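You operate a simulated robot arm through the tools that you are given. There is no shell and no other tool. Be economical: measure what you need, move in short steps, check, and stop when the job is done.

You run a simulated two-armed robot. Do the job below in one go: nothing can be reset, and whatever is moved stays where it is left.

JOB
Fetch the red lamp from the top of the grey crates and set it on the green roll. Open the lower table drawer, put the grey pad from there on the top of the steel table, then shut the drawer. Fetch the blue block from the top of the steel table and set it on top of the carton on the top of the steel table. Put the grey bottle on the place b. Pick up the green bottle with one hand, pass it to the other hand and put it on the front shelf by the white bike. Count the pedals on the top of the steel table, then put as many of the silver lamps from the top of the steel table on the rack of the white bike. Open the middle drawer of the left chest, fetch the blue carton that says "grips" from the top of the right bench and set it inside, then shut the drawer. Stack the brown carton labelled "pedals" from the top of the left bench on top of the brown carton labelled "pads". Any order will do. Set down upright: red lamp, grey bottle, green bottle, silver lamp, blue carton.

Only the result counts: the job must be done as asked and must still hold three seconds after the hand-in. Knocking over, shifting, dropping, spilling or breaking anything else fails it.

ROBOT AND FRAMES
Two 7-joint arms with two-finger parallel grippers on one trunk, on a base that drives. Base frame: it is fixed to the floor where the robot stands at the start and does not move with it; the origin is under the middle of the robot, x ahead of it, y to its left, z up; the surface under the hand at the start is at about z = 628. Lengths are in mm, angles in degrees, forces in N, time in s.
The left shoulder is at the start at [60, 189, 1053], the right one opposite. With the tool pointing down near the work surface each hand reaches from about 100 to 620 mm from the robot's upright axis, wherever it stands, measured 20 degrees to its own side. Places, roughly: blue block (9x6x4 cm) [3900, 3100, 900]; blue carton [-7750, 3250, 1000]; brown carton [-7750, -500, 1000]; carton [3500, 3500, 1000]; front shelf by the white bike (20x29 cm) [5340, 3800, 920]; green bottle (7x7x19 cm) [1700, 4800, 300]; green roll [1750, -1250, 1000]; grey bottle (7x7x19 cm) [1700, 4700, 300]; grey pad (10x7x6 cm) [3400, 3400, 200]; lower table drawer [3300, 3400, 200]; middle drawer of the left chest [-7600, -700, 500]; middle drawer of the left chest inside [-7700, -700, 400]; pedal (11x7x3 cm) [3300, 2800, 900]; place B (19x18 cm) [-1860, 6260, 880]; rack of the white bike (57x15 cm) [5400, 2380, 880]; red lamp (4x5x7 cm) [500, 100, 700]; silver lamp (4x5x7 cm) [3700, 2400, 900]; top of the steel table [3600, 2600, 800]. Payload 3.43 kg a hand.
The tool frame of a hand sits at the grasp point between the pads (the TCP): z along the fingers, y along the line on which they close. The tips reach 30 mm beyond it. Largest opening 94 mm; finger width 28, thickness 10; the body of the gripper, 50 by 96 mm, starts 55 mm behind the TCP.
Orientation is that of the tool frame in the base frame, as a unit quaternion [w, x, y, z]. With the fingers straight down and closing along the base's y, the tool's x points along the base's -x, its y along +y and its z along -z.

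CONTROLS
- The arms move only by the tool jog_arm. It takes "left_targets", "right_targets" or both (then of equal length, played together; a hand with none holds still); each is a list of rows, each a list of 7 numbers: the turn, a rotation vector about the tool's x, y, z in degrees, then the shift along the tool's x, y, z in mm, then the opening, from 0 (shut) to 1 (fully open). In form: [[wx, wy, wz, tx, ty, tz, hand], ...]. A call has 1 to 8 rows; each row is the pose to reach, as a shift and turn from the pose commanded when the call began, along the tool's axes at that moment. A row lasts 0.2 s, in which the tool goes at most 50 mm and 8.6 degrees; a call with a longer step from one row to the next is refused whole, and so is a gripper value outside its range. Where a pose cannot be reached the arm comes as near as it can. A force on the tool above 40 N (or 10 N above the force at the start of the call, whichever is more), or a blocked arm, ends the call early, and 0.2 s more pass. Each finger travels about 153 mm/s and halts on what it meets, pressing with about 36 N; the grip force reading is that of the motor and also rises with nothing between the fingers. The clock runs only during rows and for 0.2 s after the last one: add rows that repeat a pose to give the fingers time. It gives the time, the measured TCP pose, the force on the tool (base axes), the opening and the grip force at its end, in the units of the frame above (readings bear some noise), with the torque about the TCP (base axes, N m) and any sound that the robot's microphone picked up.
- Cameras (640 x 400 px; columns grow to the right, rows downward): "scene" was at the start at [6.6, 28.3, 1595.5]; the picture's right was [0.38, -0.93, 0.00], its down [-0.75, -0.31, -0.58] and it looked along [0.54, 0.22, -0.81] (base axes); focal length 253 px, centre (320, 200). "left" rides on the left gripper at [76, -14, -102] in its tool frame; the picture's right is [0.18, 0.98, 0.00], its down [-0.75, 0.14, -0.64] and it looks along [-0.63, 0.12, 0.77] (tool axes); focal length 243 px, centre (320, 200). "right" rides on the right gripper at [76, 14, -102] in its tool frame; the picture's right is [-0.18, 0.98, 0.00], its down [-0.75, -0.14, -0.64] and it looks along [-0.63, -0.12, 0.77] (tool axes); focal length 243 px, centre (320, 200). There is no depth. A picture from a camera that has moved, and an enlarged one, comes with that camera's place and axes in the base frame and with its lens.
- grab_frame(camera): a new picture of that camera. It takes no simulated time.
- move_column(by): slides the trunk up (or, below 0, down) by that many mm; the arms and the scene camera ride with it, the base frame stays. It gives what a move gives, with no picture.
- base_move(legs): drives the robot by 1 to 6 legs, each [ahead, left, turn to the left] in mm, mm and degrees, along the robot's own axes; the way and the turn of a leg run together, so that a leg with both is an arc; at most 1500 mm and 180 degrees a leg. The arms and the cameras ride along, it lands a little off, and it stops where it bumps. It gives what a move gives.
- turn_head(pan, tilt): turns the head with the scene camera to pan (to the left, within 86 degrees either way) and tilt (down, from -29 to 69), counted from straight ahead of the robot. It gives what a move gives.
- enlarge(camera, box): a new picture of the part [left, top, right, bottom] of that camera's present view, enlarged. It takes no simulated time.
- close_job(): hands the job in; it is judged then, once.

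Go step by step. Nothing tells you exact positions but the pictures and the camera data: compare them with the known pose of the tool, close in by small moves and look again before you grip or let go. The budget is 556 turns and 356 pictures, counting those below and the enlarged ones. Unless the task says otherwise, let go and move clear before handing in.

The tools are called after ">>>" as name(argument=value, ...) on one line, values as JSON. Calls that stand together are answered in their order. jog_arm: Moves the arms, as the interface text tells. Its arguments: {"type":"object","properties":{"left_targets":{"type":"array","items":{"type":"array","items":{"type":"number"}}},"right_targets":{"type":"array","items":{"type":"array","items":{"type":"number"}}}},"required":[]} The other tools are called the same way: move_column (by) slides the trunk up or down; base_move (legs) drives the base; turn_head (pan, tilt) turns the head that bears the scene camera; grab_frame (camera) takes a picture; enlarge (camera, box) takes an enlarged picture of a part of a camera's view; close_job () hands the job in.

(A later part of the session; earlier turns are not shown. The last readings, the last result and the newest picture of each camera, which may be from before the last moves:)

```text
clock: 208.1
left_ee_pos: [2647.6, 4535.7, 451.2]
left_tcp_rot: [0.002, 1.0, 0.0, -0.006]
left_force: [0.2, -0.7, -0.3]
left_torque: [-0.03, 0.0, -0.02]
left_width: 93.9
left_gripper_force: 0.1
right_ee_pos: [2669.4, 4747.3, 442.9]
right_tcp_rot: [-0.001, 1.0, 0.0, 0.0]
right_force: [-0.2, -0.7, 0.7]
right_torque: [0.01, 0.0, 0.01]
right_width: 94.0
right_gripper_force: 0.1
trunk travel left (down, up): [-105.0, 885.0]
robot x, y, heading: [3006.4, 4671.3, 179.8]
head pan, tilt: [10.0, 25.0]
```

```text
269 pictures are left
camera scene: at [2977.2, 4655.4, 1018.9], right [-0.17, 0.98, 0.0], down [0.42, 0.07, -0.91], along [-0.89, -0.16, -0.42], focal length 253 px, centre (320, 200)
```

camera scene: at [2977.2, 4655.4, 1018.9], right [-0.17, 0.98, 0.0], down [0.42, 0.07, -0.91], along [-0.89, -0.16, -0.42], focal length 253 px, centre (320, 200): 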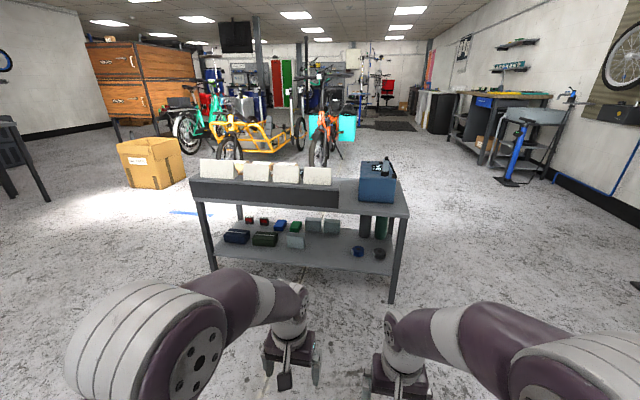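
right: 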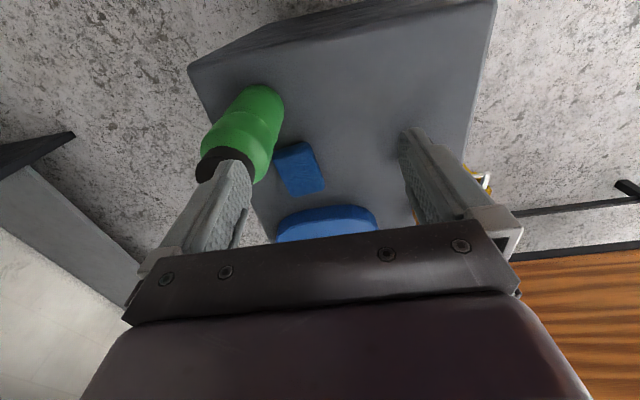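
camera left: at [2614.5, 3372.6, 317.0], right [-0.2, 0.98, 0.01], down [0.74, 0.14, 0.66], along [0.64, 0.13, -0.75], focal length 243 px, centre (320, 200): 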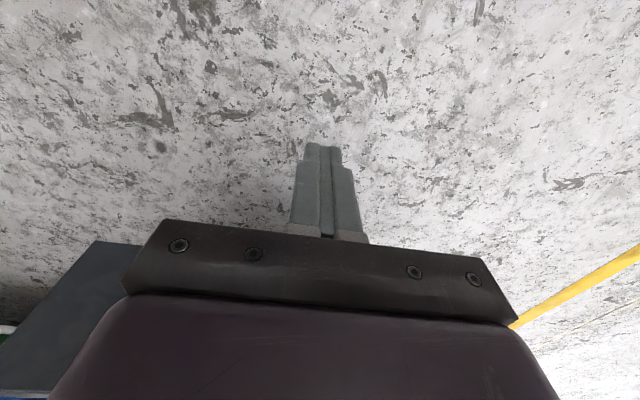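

>>> enlarge(camera="scene", box=[180, 150, 420, 300])

```text
2.67 times, centred on (300, 225) of scene
camera zoom: at [2977.2, 4655.4, 1018.9], right [-0.17, 0.98, 0.0], down [0.42, 0.07, -0.91], along [-0.89, -0.16, -0.42], focal length 675 px, centre (373, 133)
```

zoom: 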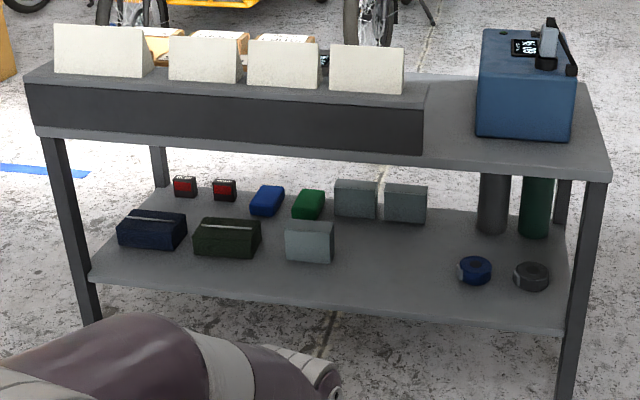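

The bottles stand on the lower shelf (base z≈200) near x≈1695: grey at y≈4685, green at y≈4783, closer to the far side. I drive around the end of the table to that side.

>>> base_move(legs=[[0, -780, 0], [1500, 0, 0], [620, 0, 0], [0, 750, 0], [0, 0, 180]])

>>> turn_head(pan=0, tilt=35)

>>> grab_frame(camera="scene")

```text
clock: 233.4
left_ee_pos: [1271.1, 4791.9, 451.4]
left_tcp_rot: [0.005, -0.027, 1.0, 0.001]
left_force: [0.2, -0.1, 0.3]
left_torque: [0.01, -0.02, -0.01]
left_width: 94.1
left_gripper_force: 0.0
right_ee_pos: [1261.8, 4579.3, 443.7]
right_tcp_rot: [0.0, -0.027, 1.0, -0.001]
right_force: [-0.6, 0.3, -0.5]
right_torque: [-0.02, 0.01, -0.04]
right_width: 94.1
right_gripper_force: 0.1
trunk travel left (down, up): [-105.0, 885.0]
robot x, y, heading: [915.2, 4637.4, 3.2]
head pan, tilt: [10.0, 25.0]
```

```text
clock: 234.2
left_ee_pos: [1269.8, 4792.6, 451.2]
left_tcp_rot: [0.007, -0.027, 1.0, 0.0]
left_force: [1.0, -0.1, 0.8]
left_torque: [-0.02, 0.0, 0.03]
left_width: 94.0
left_gripper_force: 0.1
right_ee_pos: [1262.2, 4580.1, 443.9]
right_tcp_rot: [-0.001, -0.027, 1.0, -0.001]
right_force: [0.2, 0.2, -0.1]
right_torque: [-0.01, 0.05, 0.0]
right_width: 94.0
right_gripper_force: 0.0
trunk travel left (down, up): [-105.0, 885.0]
robot x, y, heading: [919.3, 4638.2, 3.0]
head pan, tilt: [0.0, 35.0]
```

```text
267 pictures are left
camera scene: at [945.6, 4640.8, 1003.2], right [0.05, -1.0, 0.0], down [-0.57, -0.03, -0.82], along [0.82, 0.04, -0.57], focal length 253 px, centre (320, 200)
```

scene: 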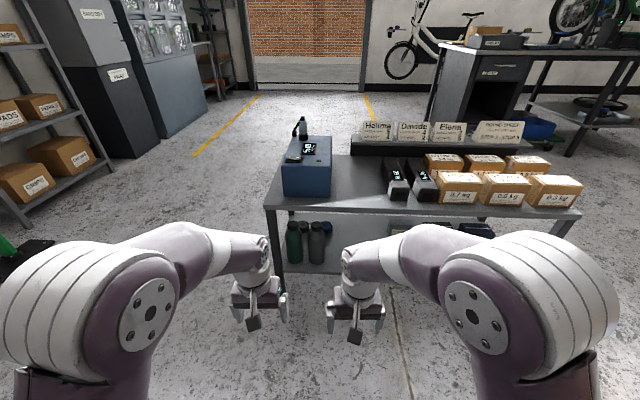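

>>> enlarge(camera="scene", box=[250, 190, 350, 290])

```text
4.00 times, centred on (300, 240) of scene
camera zoom: at [945.6, 4640.8, 1003.2], right [0.05, -1.0, 0.0], down [-0.57, -0.03, -0.82], along [0.82, 0.04, -0.57], focal length 1013 px, centre (400, 40)
```

zoom: 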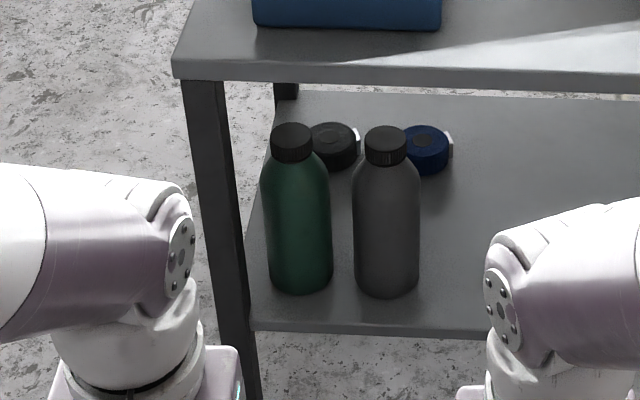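

Bottles: grey (1672, 4690), green (1670, 4779), each capped. I pitch both hands forward (30° below horizontal) for side grasps.

>>> jog_arm(right_targets=[[0, -8.5, 0, -20, 0, 0, 0.95], [0, -17, 0, -40, 0, 0, 0.95], [0, -25.5, 0, -60, 0, 0, 0.95], [0, -34, 0, -80, 0, 0, 0.95], [0, -42.5, 0, -100, 0, 0, 0.95], [0, -51, 0, -120, 0, 0, 0.95], [0, -59.5, 0, -140, 0, 0, 0.95]], left_targets=[[0, -8.5, 0, -20, 0, 0, 0.95], [0, -17, 0, -40, 0, 0, 0.95], [0, -25.5, 0, -60, 0, 0, 0.95], [0, -34, 0, -80, 0, 0, 0.95], [0, -42.5, 0, -100, 0, 0, 0.95], [0, -51, 0, -120, 0, 0, 0.95], [0, -59.5, 0, -140, 0, 0, 0.95]])

>>> grab_frame(camera="right")

>>> grab_frame(camera="scene")

```text
clock: 235.8
left_ee_pos: [1411.3, 4800.7, 453.4]
left_tcp_rot: [0.502, -0.023, 0.864, 0.015]
left_force: [-0.1, -1.0, 0.6]
left_torque: [-0.01, -0.02, 0.01]
left_width: 89.2
left_gripper_force: 0.0
left hand out of reach, approached as far as the arm can: row 5, 6
right_ee_pos: [1402.0, 4586.3, 443.5]
right_tcp_rot: [0.496, -0.024, 0.868, 0.013]
right_force: [-0.2, -0.2, 0.4]
right_torque: [0.01, -0.04, 0.03]
right_width: 89.5
right_gripper_force: 0.1
trunk travel left (down, up): [-105.0, 885.0]
robot x, y, heading: [916.9, 4641.1, 3.1]
head pan, tilt: [0.0, 35.0]
```

```text
265 pictures are left
camera right: at [1274.0, 4594.6, 431.6], right [0.04, 0.99, 0.16], down [-0.16, -0.15, 0.98], along [0.99, -0.06, 0.15], focal length 243 px, centre (320, 200)
```

right: 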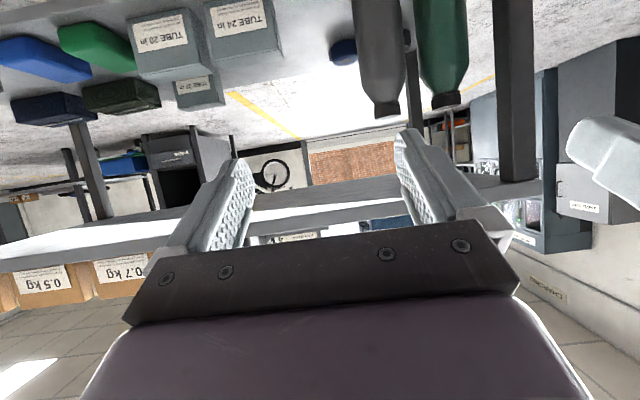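

```text
264 pictures are left
camera scene: at [945.4, 4640.7, 1003.2], right [0.05, -1.0, 0.0], down [-0.57, -0.03, -0.82], along [0.82, 0.04, -0.57], focal length 253 px, centre (320, 200)
```

scene: 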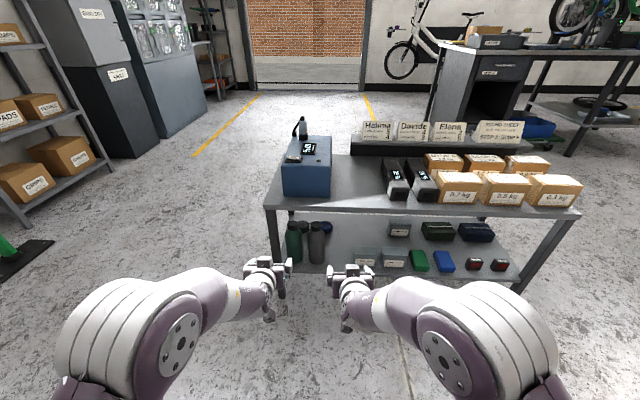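

>>> base_move(legs=[[80, 75, -3]])

>>> grab_frame(camera="right")

```text
clock: 236.9
left_ee_pos: [1496.9, 4851.8, 453.4]
left_tcp_rot: [0.502, 0.0, 0.865, 0.002]
left_force: [-0.1, 0.5, 0.2]
left_torque: [-0.02, 0.0, 0.0]
left_width: 89.4
left_gripper_force: 0.0
right_ee_pos: [1477.0, 4636.6, 443.9]
right_tcp_rot: [0.495, 0.0, 0.869, 0.0]
right_force: [0.3, 0.9, 0.5]
right_torque: [0.0, 0.0, 0.02]
right_width: 89.5
right_gripper_force: 0.0
trunk travel left (down, up): [-105.0, 885.0]
robot x, y, heading: [998.3, 4713.4, -0.0]
head pan, tilt: [0.0, 35.0]
```

```text
263 pictures are left
camera right: at [1348.9, 4652.5, 431.8], right [0.09, 0.98, 0.16], down [-0.17, -0.14, 0.98], along [0.98, -0.12, 0.15], focal length 243 px, centre (320, 200)
```

right: 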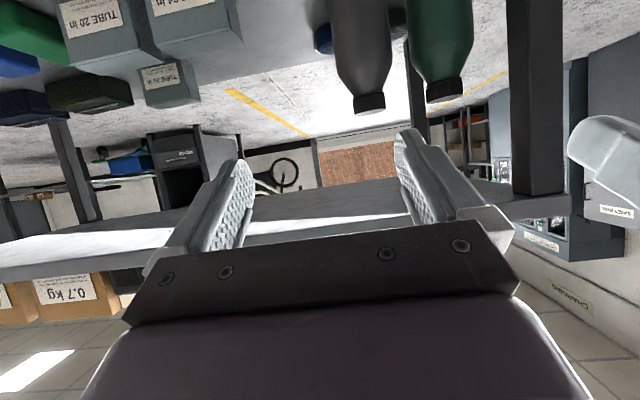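

>>> jog_arm(right_targets=[[0, 0, 0, 14, 14, 32, 0.95], [0, 0, 0, 28, 28, 65, 0.95], [0, 0, 0, 42, 42, 97, 0.95], [0, 0, 0, 56, 55, 130, 0.95]])

>>> grab_frame(camera="right")

>>> enlarge(camera="scene", box=[220, 180, 380, 300])

```text
clock: 237.9
left_ee_pos: [1495.9, 4851.2, 454.2]
left_tcp_rot: [0.501, 0.001, 0.865, 0.001]
left_force: [0.1, 0.8, -0.3]
left_torque: [-0.02, 0.01, 0.01]
left_width: 89.1
left_gripper_force: 0.1
right_ee_pos: [1561.5, 4694.5, 330.0]
right_tcp_rot: [0.496, 0.0, 0.868, 0.0]
right_force: [-0.8, 0.7, 0.8]
right_torque: [-0.03, 0.02, -0.02]
right_width: 89.4
right_gripper_force: 0.0
trunk travel left (down, up): [-105.0, 885.0]
robot x, y, heading: [996.6, 4719.7, 0.2]
head pan, tilt: [0.0, 35.0]
```

```text
262 pictures are left
camera right: at [1433.2, 4709.2, 317.9], right [0.09, 0.98, 0.16], down [-0.17, -0.14, 0.98], along [0.98, -0.12, 0.15], focal length 243 px, centre (320, 200)
```

right: 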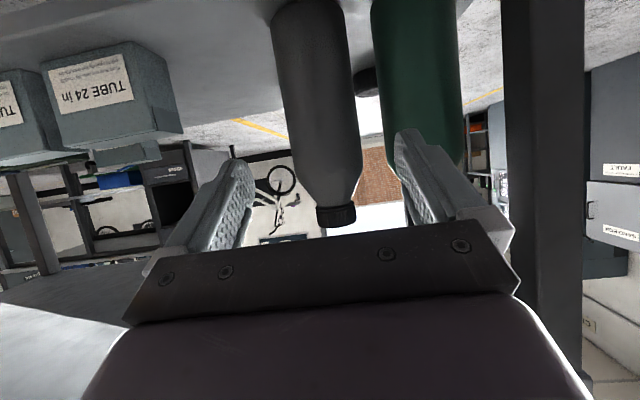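

```text
3.33 times, centred on (300, 240) of scene
camera zoom: at [1023.3, 4716.0, 1003.2], right [0.0, -1.0, 0.0], down [-0.57, 0.0, -0.82], along [0.82, 0.0, -0.57], focal length 844 px, centre (387, 67)
```

zoom: 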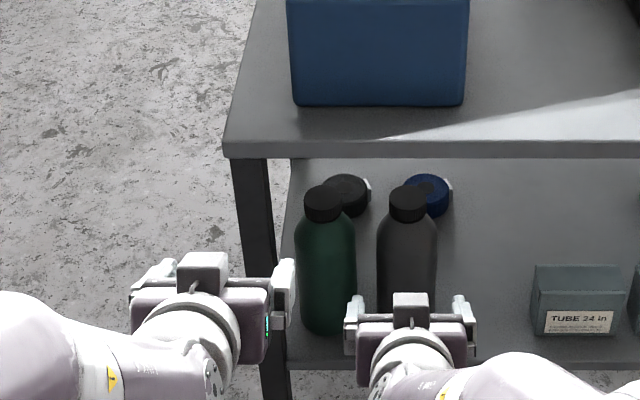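

>>> jog_arm(right_targets=[[0, 0, 0, 0, -4, 0, 0.84], [0, 0, 0, -8, -4, 35, 0.84], [0, 0, 0, -17, -4, 70, 0.84]])

>>> grab_frame(camera="right")

>>> enlarge(camera="scene", box=[220, 180, 380, 300])

```text
clock: 238.8
left_ee_pos: [1497.1, 4851.8, 452.7]
left_tcp_rot: [0.501, 0.001, 0.865, 0.001]
left_force: [0.2, -0.5, 0.2]
left_torque: [0.01, 0.01, 0.03]
left_width: 89.3
left_gripper_force: 0.0
right_ee_pos: [1629.3, 4687.8, 307.3]
right_tcp_rot: [0.496, 0.0, 0.868, 0.0]
right_force: [0.4, -1.2, -0.3]
right_torque: [0.0, 0.04, -0.02]
right_width: 79.1
right_gripper_force: 0.1
trunk travel left (down, up): [-105.0, 885.0]
robot x, y, heading: [998.3, 4713.1, -0.0]
head pan, tilt: [0.0, 35.0]
```

```text
260 pictures are left
camera right: at [1502.6, 4703.5, 295.0], right [0.09, 0.98, 0.16], down [-0.17, -0.14, 0.98], along [0.98, -0.12, 0.15], focal length 243 px, centre (320, 200)
```

right: 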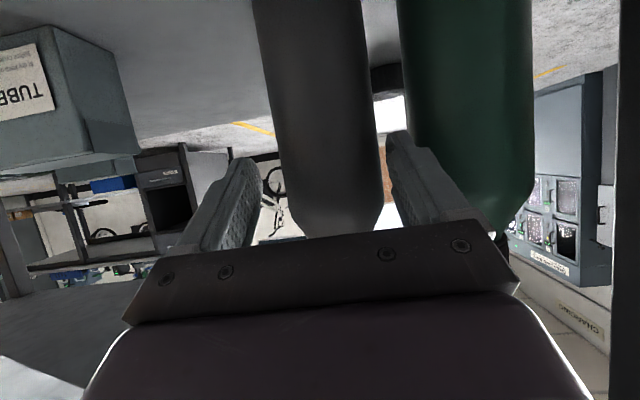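

```text
3.33 times, centred on (300, 240) of scene
camera zoom: at [1023.3, 4716.1, 1003.2], right [0.0, -1.0, 0.0], down [-0.57, 0.0, -0.82], along [0.82, 0.0, -0.57], focal length 844 px, centre (387, 67)
```

zoom: 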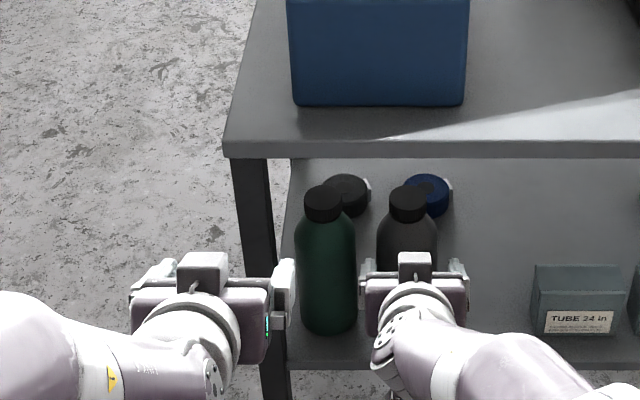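

>>> jog_arm(right_targets=[[0, 0, 0, -2, 2, 15, 0.84], [0, 0, 0, -4, 2, 30, 0.84], [0, 0, 0, -5, 2, 40, 0.84]])

>>> grab_frame(camera="right")

```text
clock: 239.6
left_ee_pos: [1496.7, 4851.1, 453.0]
left_tcp_rot: [0.502, 0.0, 0.865, 0.001]
left_force: [-0.5, -0.3, 0.2]
left_torque: [-0.04, 0.0, 0.05]
left_width: 89.3
left_gripper_force: 0.0
right_ee_pos: [1666.6, 4691.5, 291.9]
right_tcp_rot: [0.496, -0.001, 0.868, 0.0]
right_force: [-1.0, -0.9, 0.0]
right_torque: [0.02, 0.03, -0.01]
right_width: 79.0
right_gripper_force: 0.0
trunk travel left (down, up): [-105.0, 885.0]
robot x, y, heading: [997.8, 4714.8, 0.1]
head pan, tilt: [0.0, 35.0]
```

```text
258 pictures are left
camera right: at [1538.9, 4705.6, 280.0], right [0.09, 0.98, 0.16], down [-0.17, -0.14, 0.98], along [0.98, -0.12, 0.15], focal length 243 px, centre (320, 200)
```

right: 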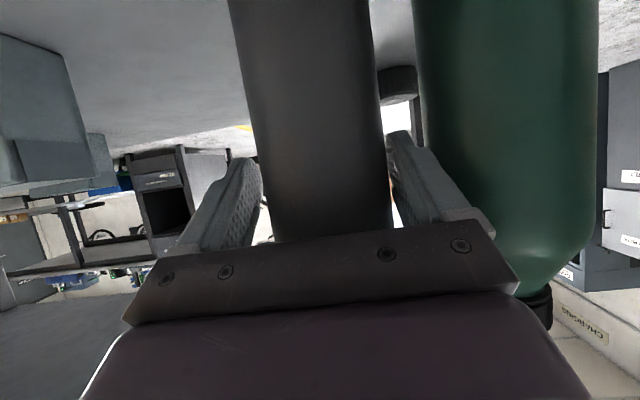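

>>> jog_arm(right_targets=[[0, 0, 0, 0, 0, 3, 0.6], [0, 0, 0, 0, 0, 3, 0], [0, 0, 0, 0, 0, 3, 0]])

>>> jog_arm(right_targets=[[0, 0, 0, -8, 0, -5, 0], [0, 0, 0, -16, 0, -9, 0]])

>>> grab_frame(camera="right")

>>> enlarge(camera="scene", box=[220, 180, 380, 300])

```text
clock: 240.3
left_ee_pos: [1496.2, 4852.5, 453.1]
left_tcp_rot: [0.503, -0.001, 0.865, 0.002]
left_force: [0.7, -0.9, 0.3]
left_torque: [0.01, -0.05, -0.01]
left_width: 89.3
left_gripper_force: 0.0
right_ee_pos: [1668.6, 4690.6, 292.6]
right_tcp_rot: [0.497, -0.001, 0.868, 0.001]
right_force: [-1.1, 2.7, 10.2]
right_torque: [-0.22, 0.02, -0.02]
right_width: 70.6
right_gripper_force: 36.0
trunk travel left (down, up): [-105.0, 885.0]
robot x, y, heading: [992.9, 4714.4, -0.0]
head pan, tilt: [0.0, 35.0]
```

```text
clock: 240.9
left_ee_pos: [1496.5, 4850.0, 452.7]
left_tcp_rot: [0.501, 0.0, 0.865, 0.001]
left_force: [0.3, 0.2, -1.3]
left_torque: [0.01, -0.05, 0.05]
left_width: 88.8
left_gripper_force: 0.0
right_ee_pos: [1668.4, 4689.8, 307.4]
right_tcp_rot: [0.494, -0.002, 0.869, 0.001]
right_force: [0.1, -0.3, -5.5]
right_torque: [0.0, 0.05, 0.03]
right_width: 70.7
right_gripper_force: 36.0
trunk travel left (down, up): [-105.0, 885.0]
robot x, y, heading: [995.7, 4713.8, 0.1]
head pan, tilt: [0.0, 35.0]
```

```text
257 pictures are left
camera right: at [1540.2, 4705.7, 296.0], right [0.09, 0.98, 0.16], down [-0.17, -0.14, 0.98], along [0.98, -0.12, 0.15], focal length 243 px, centre (320, 200)
```

right: 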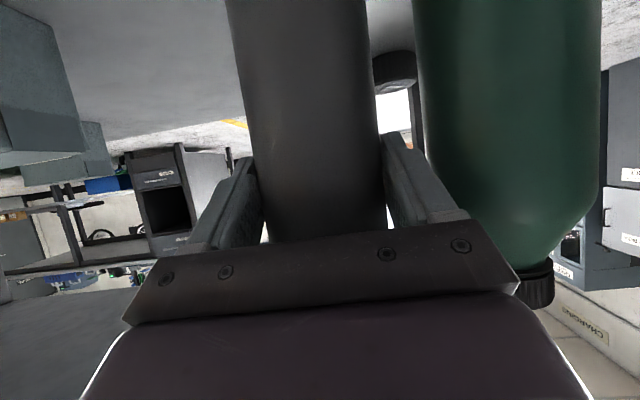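

```text
3.33 times, centred on (300, 240) of scene
camera zoom: at [1024.2, 4716.0, 1003.0], right [0.0, -1.0, 0.0], down [-0.57, 0.0, -0.82], along [0.82, 0.0, -0.57], focal length 844 px, centre (387, 67)
```

zoom: 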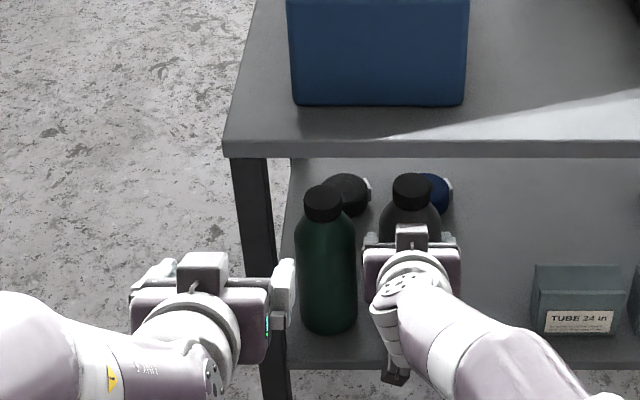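

>>> jog_arm(right_targets=[[0, 0, 0, 20, 0, -34, 0], [0, 0, 0, 40, 0, -69, 0], [0, 0, 0, 61, 0, -103, 0], [0, 0, 0, 82, 0, -138, 0], [0, 0, 0, 102, 0, -172, 0]])

>>> jog_arm(right_targets=[[0, 0, 0, -40, -15, -25, 0], [0, 0, 0, -80, -30, -50, 0], [0, 0, 0, -120, -45, -75, 0]])

>>> grab_frame(camera="left")

>>> grab_frame(camera="scene")

```text
clock: 242.2
left_ee_pos: [1496.2, 4851.2, 452.9]
left_tcp_rot: [0.502, 0.0, 0.865, 0.001]
left_force: [0.5, 1.4, 0.4]
left_torque: [-0.03, 0.02, -0.04]
left_width: 89.4
left_gripper_force: 0.0
right_ee_pos: [1473.1, 4697.2, 307.7]
right_tcp_rot: [0.498, 0.002, 0.867, 0.004]
right_force: [-26.7, -16.5, -32.3]
right_torque: [0.22, -0.98, 0.59]
right_width: 68.7
right_gripper_force: 35.5
right hand out of reach, approached as far as the arm can: row 2, 3, 4
trunk travel left (down, up): [-105.0, 885.0]
robot x, y, heading: [995.4, 4713.7, 0.1]
head pan, tilt: [0.0, 35.0]
```

```text
clock: 242.9
left_ee_pos: [1496.7, 4851.6, 452.6]
left_tcp_rot: [0.501, 0.001, 0.865, 0.001]
left_force: [-0.6, -0.2, -1.2]
left_torque: [0.03, 0.0, 0.01]
left_width: 89.4
left_gripper_force: 0.1
right_ee_pos: [1465.4, 4645.8, 449.7]
right_tcp_rot: [0.494, -0.001, 0.87, -0.001]
right_force: [0.7, 0.2, -6.1]
right_torque: [-0.01, 0.13, -0.01]
right_width: 68.5
right_gripper_force: 35.9
trunk travel left (down, up): [-105.0, 885.0]
robot x, y, heading: [996.7, 4717.4, 0.2]
head pan, tilt: [0.0, 35.0]
```

```text
255 pictures are left
camera left: at [1370.3, 4836.9, 437.8], right [-0.09, 0.98, -0.16], down [-0.18, 0.14, 0.97], along [0.98, 0.12, 0.17], focal length 243 px, centre (320, 200)
```

left: 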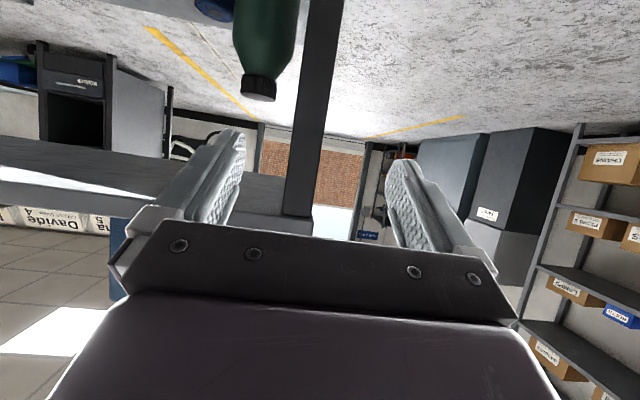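

```text
254 pictures are left
camera scene: at [1024.0, 4716.0, 1003.1], right [0.0, -1.0, 0.0], down [-0.57, 0.0, -0.82], along [0.82, 0.0, -0.57], focal length 253 px, centre (320, 200)
```

scene: 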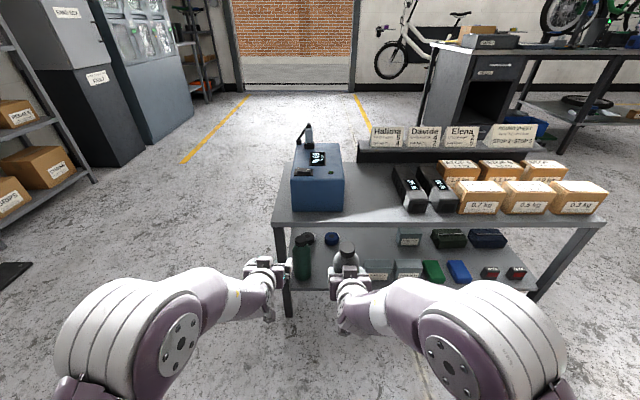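

>>> grab_frame(camera="right")

>>> enlarge(camera="scene", box=[230, 200, 390, 340])

```text
253 pictures are left
camera right: at [1339.0, 4660.0, 438.0], right [0.09, 0.98, 0.16], down [-0.17, -0.14, 0.98], along [0.98, -0.12, 0.15], focal length 243 px, centre (320, 200)
```

right: 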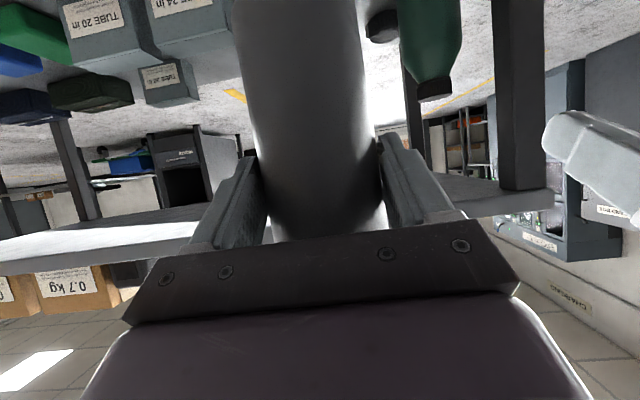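

```text
2.86 times, centred on (310, 270) of scene
camera zoom: at [1024.0, 4716.0, 1003.1], right [0.0, -1.0, 0.0], down [-0.57, 0.0, -0.82], along [0.82, 0.0, -0.57], focal length 724 px, centre (349, 0)
```

zoom: 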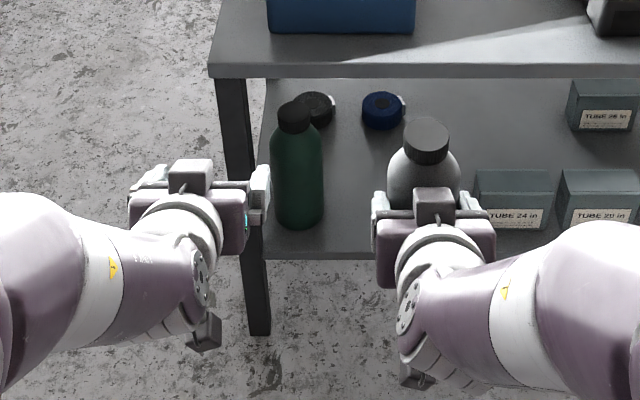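

The grey bottle tilted a little in the grip (base forward ~10°), which I'll correct later. Now I raise the right hand and align the left hand for the green bottle from a 15° slant to clear the table leg.

>>> jog_arm(right_targets=[[0, 0, 0, -35, 0, -25, 0], [0, 0, 0, -70, 0, -50, 0], [0, 0, 0, -105, 0, -75, 0], [0, 0, 0, -140, 0, -100, 0], [0, 0, 0, -175, 0, -125, 0]])

>>> base_move(legs=[[0, -257, 0], [0, 0, 15]])

>>> grab_frame(camera="left")

>>> grab_frame(camera="scene")

```text
clock: 244.2
left_ee_pos: [1496.2, 4850.6, 453.6]
left_tcp_rot: [0.501, 0.0, 0.865, 0.002]
left_force: [-0.3, 0.1, -0.6]
left_torque: [0.03, -0.01, 0.01]
left_width: 89.3
left_gripper_force: 0.0
right_ee_pos: [1447.8, 4645.8, 665.1]
right_tcp_rot: [0.496, -0.001, 0.868, 0.001]
right_force: [0.6, -0.2, -5.9]
right_torque: [-0.01, 0.1, -0.03]
right_width: 68.3
right_gripper_force: 36.0
trunk travel left (down, up): [-105.0, 885.0]
robot x, y, heading: [993.8, 4712.4, -0.2]
head pan, tilt: [0.0, 35.0]
```

```text
clock: 246.9
left_ee_pos: [1441.5, 4724.1, 452.8]
left_tcp_rot: [0.496, -0.117, 0.858, 0.069]
left_force: [-0.6, 0.1, 0.2]
left_torque: [-0.01, 0.0, 0.02]
left_width: 89.4
left_gripper_force: 0.0
right_ee_pos: [1449.3, 4514.0, 664.3]
right_tcp_rot: [0.491, -0.118, 0.861, 0.067]
right_force: [-0.4, 0.1, -5.8]
right_torque: [-0.03, 0.11, 0.0]
right_width: 68.4
right_gripper_force: 36.0
trunk travel left (down, up): [-105.0, 885.0]
robot x, y, heading: [992.6, 4462.1, 15.4]
head pan, tilt: [0.0, 35.0]
```

```text
251 pictures are left
camera left: at [1324.3, 4677.1, 438.0], right [-0.35, 0.92, -0.16], down [-0.21, 0.08, 0.97], along [0.91, 0.38, 0.17], focal length 243 px, centre (320, 200)
```

left: 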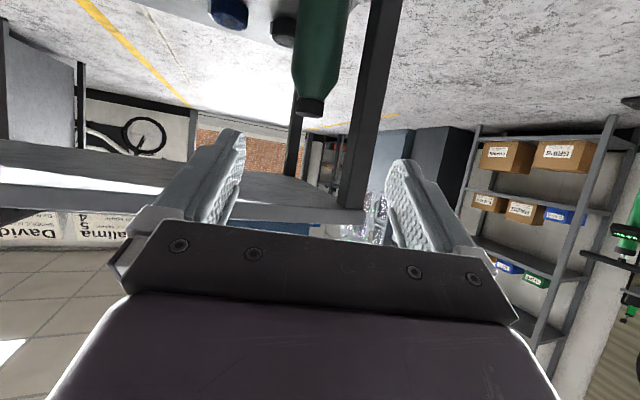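

```text
250 pictures are left
camera scene: at [1022.9, 4468.4, 1003.1], right [0.27, -0.96, 0.0], down [-0.55, -0.15, -0.82], along [0.79, 0.22, -0.57], focal length 253 px, centre (320, 200)
```

scene: 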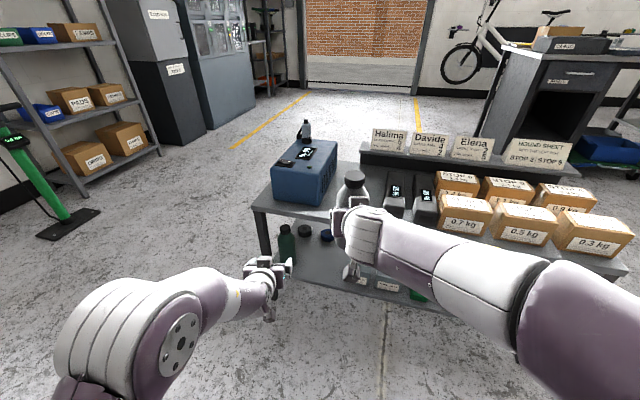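

>>> base_move(legs=[[60, 0, 0]])

>>> jog_arm(left_targets=[[0, 0, 0, 30, -2, 30, 0.9], [0, 0, 0, 60, -4, 60, 0.9], [0, 0, 0, 90, -6, 90, 0.9], [0, 0, 0, 116, -6, 115, 0.9]])

>>> grab_frame(camera="left")

```text
clock: 247.9
left_ee_pos: [1498.7, 4741.0, 453.2]
left_tcp_rot: [0.497, -0.117, 0.857, 0.069]
left_force: [0.7, 0.1, 0.2]
left_torque: [0.01, 0.06, -0.04]
left_width: 89.4
left_gripper_force: 0.1
right_ee_pos: [1508.1, 4529.1, 665.1]
right_tcp_rot: [0.491, -0.118, 0.86, 0.066]
right_force: [-0.3, -0.3, -5.9]
right_torque: [-0.03, 0.11, -0.02]
right_width: 68.3
right_gripper_force: 36.5
trunk travel left (down, up): [-105.0, 885.0]
robot x, y, heading: [1053.9, 4475.5, 15.3]
head pan, tilt: [0.0, 35.0]
```

```text
clock: 248.9
left_ee_pos: [1541.1, 4745.1, 296.6]
left_tcp_rot: [0.497, -0.117, 0.857, 0.069]
left_force: [-0.5, -0.2, -0.1]
left_torque: [0.01, 0.02, -0.02]
left_width: 84.7
left_gripper_force: 0.0
right_ee_pos: [1508.1, 4530.3, 665.2]
right_tcp_rot: [0.49, -0.118, 0.861, 0.067]
right_force: [0.5, -0.3, -6.0]
right_torque: [-0.04, 0.1, 0.02]
right_width: 68.3
right_gripper_force: 35.8
trunk travel left (down, up): [-105.0, 885.0]
robot x, y, heading: [1051.6, 4474.9, 15.3]
head pan, tilt: [0.0, 35.0]
```

```text
249 pictures are left
camera left: at [1423.8, 4697.5, 281.1], right [-0.35, 0.92, -0.16], down [-0.21, 0.08, 0.97], along [0.91, 0.38, 0.17], focal length 243 px, centre (320, 200)
```

left: 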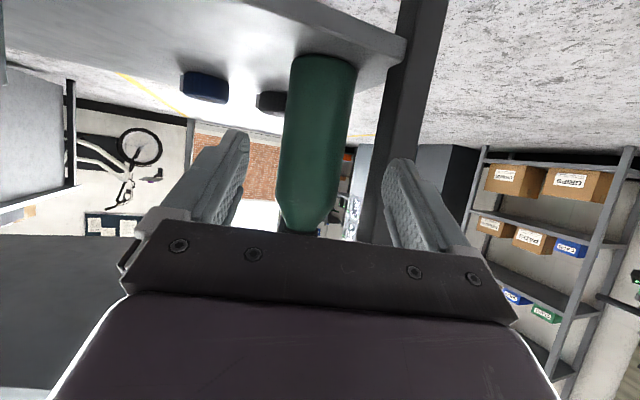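

>>> jog_arm(left_targets=[[0, 0, 0, -20, 2, 34, 0.9], [0, 0, 0, -41, 2, 69, 0.9], [0, 0, 0, -54, 2, 91, 0.9]])

>>> grab_frame(camera="left")

```text
clock: 249.7
left_ee_pos: [1642.9, 4774.6, 297.2]
left_tcp_rot: [0.496, -0.116, 0.858, 0.069]
left_force: [-1.6, -6.1, -1.8]
left_torque: [-0.06, -0.01, 0.13]
left_width: 81.2
left_gripper_force: 0.1
right_ee_pos: [1506.5, 4530.2, 664.8]
right_tcp_rot: [0.491, -0.118, 0.861, 0.066]
right_force: [-0.8, 0.6, -6.4]
right_torque: [0.01, 0.12, -0.01]
right_width: 68.4
right_gripper_force: 35.9
trunk travel left (down, up): [-105.0, 885.0]
robot x, y, heading: [1054.9, 4476.8, 15.6]
head pan, tilt: [0.0, 35.0]
```

```text
248 pictures are left
camera left: at [1525.5, 4726.9, 282.4], right [-0.35, 0.92, -0.16], down [-0.21, 0.09, 0.97], along [0.91, 0.38, 0.17], focal length 243 px, centre (320, 200)
```

left: 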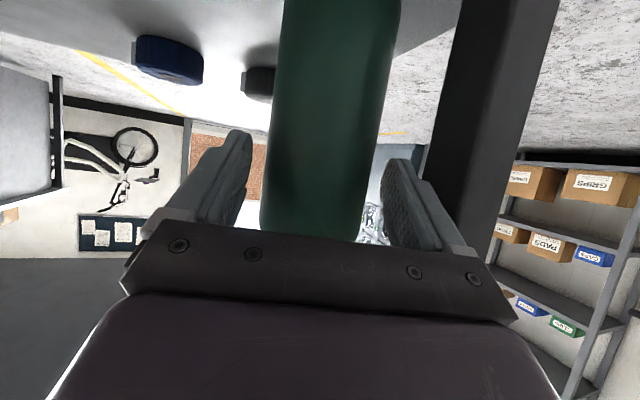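

>>> jog_arm(left_targets=[[0, 0, 0, 0, 0, 0, 0.82], [0, 0, 0, -6, 0, 10, 0.82], [0, 0, 0, -13, -1, 21, 0.82]])

>>> grab_frame(camera="left")

```text
clock: 250.5
left_ee_pos: [1667.3, 4780.2, 298.8]
left_tcp_rot: [0.497, -0.117, 0.857, 0.069]
left_force: [0.0, 0.9, 0.5]
left_torque: [0.0, 0.03, -0.02]
left_width: 77.1
left_gripper_force: 0.0
right_ee_pos: [1508.5, 4529.7, 664.8]
right_tcp_rot: [0.49, -0.117, 0.861, 0.066]
right_force: [-0.9, -0.3, -6.0]
right_torque: [-0.05, 0.08, 0.01]
right_width: 68.3
right_gripper_force: 36.1
trunk travel left (down, up): [-105.0, 885.0]
robot x, y, heading: [1054.9, 4478.9, 15.6]
head pan, tilt: [0.0, 35.0]
```

```text
247 pictures are left
camera left: at [1549.8, 4733.6, 283.0], right [-0.35, 0.92, -0.16], down [-0.21, 0.08, 0.97], along [0.91, 0.38, 0.17], focal length 243 px, centre (320, 200)
```

left: 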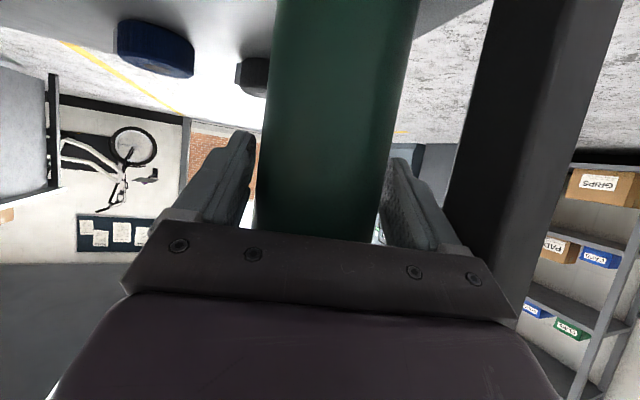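

>>> jog_arm(left_targets=[[0, 0, 0, 0, 0, 0, 0.5], [0, 0, 0, 0, 0, 0, 0], [0, 0, 0, 0, 0, 0, 0], [0, 0, 0, -10, 0, -6, 0], [0, 0, 0, -20, 0, -12, 0], [0, 0, 0, -30, 0, -18, 0], [0, 0, 0, -40, 0, -24, 0]])

>>> grab_frame(camera="left")

```text
clock: 252.1
left_ee_pos: [1666.6, 4781.2, 344.3]
left_tcp_rot: [0.496, -0.116, 0.858, 0.069]
left_force: [-0.3, -0.4, -7.0]
left_torque: [0.01, 0.07, -0.04]
left_width: 70.7
left_gripper_force: 36.0
right_ee_pos: [1508.2, 4529.8, 664.7]
right_tcp_rot: [0.49, -0.117, 0.861, 0.066]
right_force: [-0.2, 1.0, -5.5]
right_torque: [-0.04, 0.08, -0.01]
right_width: 68.3
right_gripper_force: 36.2
trunk travel left (down, up): [-105.0, 885.0]
robot x, y, heading: [1054.1, 4477.8, 15.4]
head pan, tilt: [0.0, 35.0]
```

```text
246 pictures are left
camera left: at [1548.6, 4734.7, 329.1], right [-0.35, 0.92, -0.16], down [-0.21, 0.08, 0.97], along [0.91, 0.38, 0.17], focal length 243 px, centre (320, 200)
```

left: 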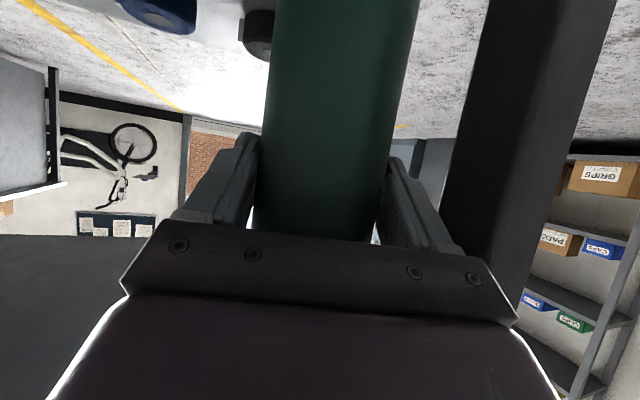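

>>> base_move(legs=[[-350, 0, 0]])

>>> move_column(by=350)

>>> grab_frame(camera="scene")

>>> grab_frame(camera="left")

```text
clock: 254.3
left_ee_pos: [1328.7, 4684.4, 343.8]
left_tcp_rot: [0.497, -0.114, 0.858, 0.067]
left_force: [-0.1, 0.3, -5.7]
left_torque: [0.01, 0.05, 0.04]
left_width: 70.8
left_gripper_force: 36.2
right_ee_pos: [1167.7, 4434.4, 664.0]
right_tcp_rot: [0.491, -0.114, 0.861, 0.065]
right_force: [-0.1, -1.1, -5.8]
right_torque: [0.0, 0.11, -0.01]
right_width: 68.4
right_gripper_force: 35.9
trunk travel left (down, up): [-105.0, 885.0]
robot x, y, heading: [714.7, 4392.0, 15.3]
head pan, tilt: [0.0, 35.0]
```

```text
clock: 257.8
left_ee_pos: [1329.6, 4683.5, 693.8]
left_tcp_rot: [0.496, -0.114, 0.858, 0.068]
left_force: [0.0, -0.1, -6.9]
left_torque: [0.02, 0.03, 0.04]
left_width: 70.6
left_gripper_force: 35.7
right_ee_pos: [1169.4, 4433.1, 1014.7]
right_tcp_rot: [0.49, -0.114, 0.862, 0.064]
right_force: [0.1, 0.3, -6.3]
right_torque: [-0.04, 0.12, 0.02]
right_width: 67.9
right_gripper_force: 36.0
trunk travel left (down, up): [-455.0, 535.0]
robot x, y, heading: [711.6, 4385.3, 15.3]
head pan, tilt: [0.0, 35.0]
```

```text
245 pictures are left
camera scene: at [741.8, 4391.6, 1353.1], right [0.26, -0.97, 0.0], down [-0.55, -0.15, -0.82], along [0.79, 0.21, -0.57], focal length 253 px, centre (320, 200)
```

scene: 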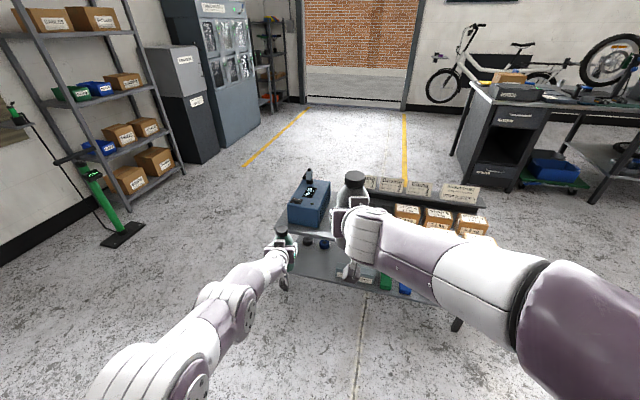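

```text
244 pictures are left
camera left: at [1211.0, 4638.0, 679.0], right [-0.35, 0.93, -0.16], down [-0.21, 0.09, 0.97], along [0.91, 0.37, 0.17], focal length 243 px, centre (320, 200)
```

left: 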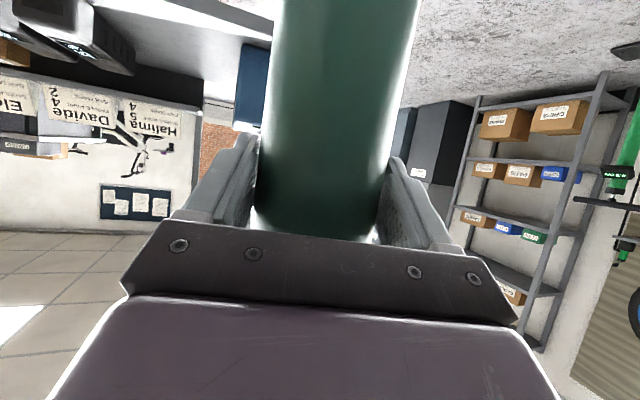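

>>> jog_arm(left_targets=[[0, 0, 0, -11, 0, -41, 0], [0, 0, 0, -22, 0, -82, 0], [0, 0, 0, -33, 0, -123, 0], [0, 0, 0, -44, 0, -164, 0], [0, 0, 0, -53, 0, -205, 0]])

>>> base_move(legs=[[0, 0, 125]])

>>> turn_head(pan=0, tilt=20)

>>> grab_frame(camera="scene")

```text
clock: 259.0
left_ee_pos: [1181.6, 4645.6, 843.7]
left_tcp_rot: [0.497, -0.114, 0.858, 0.067]
left_force: [-0.5, -0.3, -5.9]
left_torque: [-0.03, 0.09, 0.04]
left_width: 70.7
left_gripper_force: 36.2
right_ee_pos: [1168.9, 4433.4, 1014.2]
right_tcp_rot: [0.492, -0.114, 0.861, 0.065]
right_force: [0.4, 0.1, -6.6]
right_torque: [0.0, 0.1, -0.02]
right_width: 68.0
right_gripper_force: 36.1
trunk travel left (down, up): [-455.0, 535.0]
robot x, y, heading: [714.2, 4384.5, 14.9]
head pan, tilt: [0.0, 35.0]
```

```text
clock: 264.6
left_ee_pos: [229.3, 4615.2, 843.4]
left_tcp_rot: [-0.169, 0.814, -0.294, -0.471]
left_force: [0.3, 0.3, -5.6]
left_torque: [-0.05, -0.04, -0.03]
left_width: 70.3
left_gripper_force: 35.7
right_ee_pos: [410.7, 4725.1, 1015.3]
right_tcp_rot: [-0.169, 0.817, -0.295, -0.465]
right_force: [-0.8, -0.3, -6.7]
right_torque: [-0.05, -0.1, 0.01]
right_width: 67.8
right_gripper_force: 36.1
trunk travel left (down, up): [-455.0, 535.0]
robot x, y, heading: [709.4, 4384.0, 140.3]
head pan, tilt: [0.0, 35.0]
```

```text
clock: 265.3
left_ee_pos: [229.3, 4615.1, 843.8]
left_tcp_rot: [-0.169, 0.814, -0.295, -0.471]
left_force: [-0.4, 0.2, -5.0]
left_torque: [-0.03, -0.05, -0.02]
left_width: 70.6
left_gripper_force: 35.7
right_ee_pos: [411.0, 4726.0, 1014.8]
right_tcp_rot: [-0.169, 0.818, -0.295, -0.465]
right_force: [-0.1, -0.4, -6.5]
right_torque: [-0.1, -0.08, -0.01]
right_width: 68.0
right_gripper_force: 35.9
trunk travel left (down, up): [-455.0, 535.0]
robot x, y, heading: [712.0, 4384.5, 140.2]
head pan, tilt: [0.0, 20.0]
```

```text
243 pictures are left
camera scene: at [686.5, 4405.8, 1376.9], right [0.64, 0.77, 0.0], down [0.26, -0.22, -0.94], along [-0.72, 0.6, -0.34], focal length 253 px, centre (320, 200)
```

scene: 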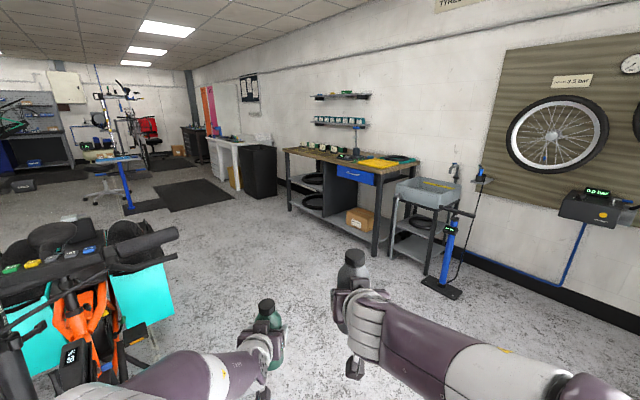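

>>> enlarge(camera="scene", box=[260, 80, 440, 260])

```text
2.22 times, centred on (350, 170) of scene
camera zoom: at [686.5, 4405.8, 1376.9], right [0.64, 0.77, 0.0], down [0.26, -0.22, -0.94], along [-0.72, 0.6, -0.34], focal length 563 px, centre (253, 267)
```

zoom: 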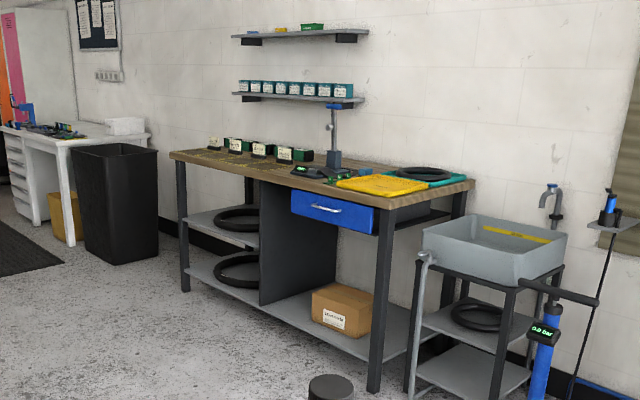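

>>> base_move(legs=[[0, 0, -50.2], [1000, 0, 0], [0, 0, 90], [1500, 0, 0], [1150, 0, 0], [0, 0, -90]])

>>> turn_head(pan=0, tilt=30)

>>> grab_frame(camera="scene")

```text
clock: 292.8
left_ee_pos: [-2032.5, 6093.9, 841.9]
left_tcp_rot: [0.361, -0.598, 0.626, 0.347]
left_force: [-0.3, 0.4, -5.1]
left_torque: [-0.01, -0.01, -0.05]
left_width: 70.8
left_gripper_force: 36.2
right_ee_pos: [-1833.1, 6017.2, 1014.6]
right_tcp_rot: [0.358, -0.601, 0.628, 0.342]
right_force: [0.5, -0.2, -6.1]
right_torque: [-0.13, -0.01, -0.04]
right_width: 66.8
right_gripper_force: 36.2
trunk travel left (down, up): [-455.0, 535.0]
robot x, y, heading: [-1919.4, 5566.6, 87.5]
head pan, tilt: [0.0, 20.0]
```

```text
clock: 293.6
left_ee_pos: [-2032.2, 6094.3, 842.4]
left_tcp_rot: [0.361, -0.598, 0.626, 0.347]
left_force: [-0.1, -0.2, -5.6]
left_torque: [-0.04, 0.0, -0.01]
left_width: 70.4
left_gripper_force: 36.3
right_ee_pos: [-1834.5, 6016.5, 1013.2]
right_tcp_rot: [0.358, -0.601, 0.628, 0.341]
right_force: [-0.4, 0.2, -6.2]
right_torque: [-0.13, 0.04, -0.01]
right_width: 66.7
right_gripper_force: 35.8
trunk travel left (down, up): [-455.0, 535.0]
robot x, y, heading: [-1921.1, 5570.5, 87.3]
head pan, tilt: [0.0, 30.0]
```

```text
241 pictures are left
camera scene: at [-1922.6, 5600.1, 1361.0], right [1.0, -0.04, 0.0], down [-0.02, -0.5, -0.87], along [0.04, 0.86, -0.5], focal length 253 px, centre (320, 200)
```

scene: 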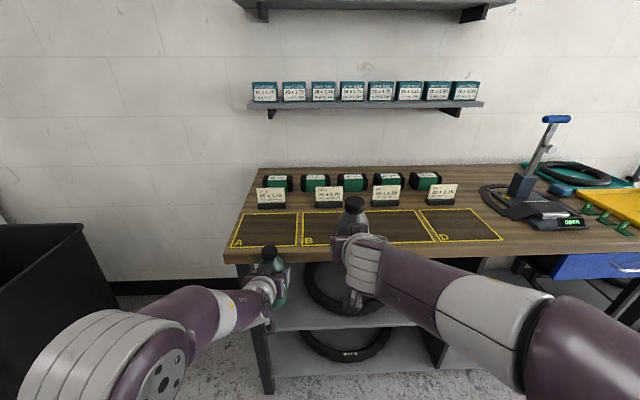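

The right hand is close to place B; left bottle is near the bench edge, so I back off and raise the left hand.

>>> base_move(legs=[[-150, 0, 2.5]])

>>> jog_arm(left_targets=[[0, 0, 0, -22, 8, -42, 0], [0, 0, 0, -44, 16, -84, 0], [0, 0, 0, -66, 24, -126, 0], [0, 0, 0, -88, 32, -168, 0], [0, 0, 0, -120, 40, -195, 0]])

>>> turn_head(pan=0, tilt=35)

>>> grab_frame(camera="scene")

>>> grab_frame(camera="right")

```text
clock: 294.9
left_ee_pos: [-2060.4, 5939.1, 843.1]
left_tcp_rot: [-0.353, 0.613, -0.611, -0.356]
left_force: [0.5, -0.2, -7.0]
left_torque: [-0.05, 0.02, 0.0]
left_width: 70.6
left_gripper_force: 36.3
right_ee_pos: [-1857.6, 5870.4, 1015.4]
right_tcp_rot: [-0.35, 0.616, -0.613, -0.35]
right_force: [-0.6, 0.6, -5.6]
right_torque: [-0.12, 0.01, 0.0]
right_width: 66.9
right_gripper_force: 36.0
trunk travel left (down, up): [-455.0, 535.0]
robot x, y, heading: [-1928.6, 5418.5, 90.1]
head pan, tilt: [0.0, 30.0]
```

```text
clock: 296.1
left_ee_pos: [-2098.8, 5830.5, 1044.2]
left_tcp_rot: [0.35, -0.611, 0.613, 0.358]
left_force: [1.4, -0.3, -5.7]
left_torque: [-0.05, -0.03, 0.02]
left_width: 70.6
left_gripper_force: 35.7
right_ee_pos: [-1857.8, 5870.5, 1014.0]
right_tcp_rot: [-0.349, 0.616, -0.612, -0.351]
right_force: [0.9, -0.8, -7.0]
right_torque: [-0.12, -0.01, 0.0]
right_width: 66.5
right_gripper_force: 36.0
trunk travel left (down, up): [-455.0, 535.0]
robot x, y, heading: [-1923.6, 5418.6, 90.3]
head pan, tilt: [0.0, 30.0]
```

```text
clock: 296.8
left_ee_pos: [-2098.8, 5831.3, 1043.1]
left_tcp_rot: [0.351, -0.61, 0.613, 0.358]
left_force: [0.3, 0.6, -5.9]
left_torque: [-0.07, 0.01, -0.01]
left_width: 70.5
left_gripper_force: 36.2
right_ee_pos: [-1858.2, 5871.3, 1013.5]
right_tcp_rot: [-0.349, 0.616, -0.613, -0.35]
right_force: [0.5, -0.2, -5.9]
right_torque: [-0.13, 0.01, 0.01]
right_width: 67.0
right_gripper_force: 35.4
trunk travel left (down, up): [-455.0, 535.0]
robot x, y, heading: [-1925.3, 5421.3, 90.2]
head pan, tilt: [0.0, 35.0]
```

```text
240 pictures are left
camera scene: at [-1927.1, 5449.2, 1353.1], right [1.0, 0.0, 0.0], down [0.0, -0.57, -0.82], along [0.0, 0.82, -0.57], focal length 253 px, centre (320, 200)
```

scene: 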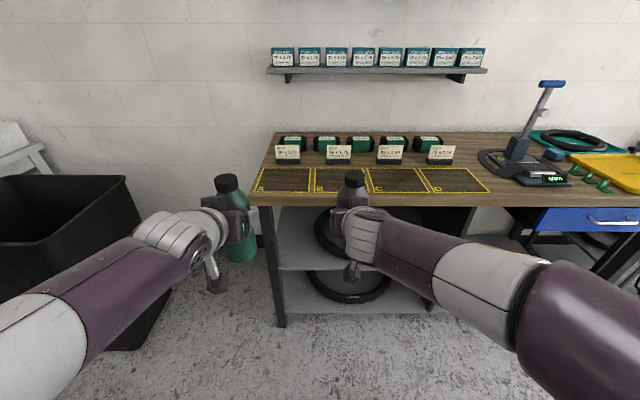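

```text
239 pictures are left
camera right: at [-1871.9, 5745.4, 1002.7], right [-0.98, 0.09, 0.16], down [0.14, -0.17, 0.98], along [0.11, 0.98, 0.15], focal length 243 px, centre (320, 200)
```

right: 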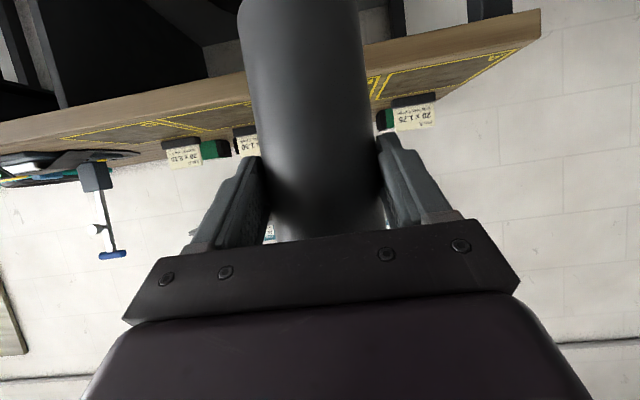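

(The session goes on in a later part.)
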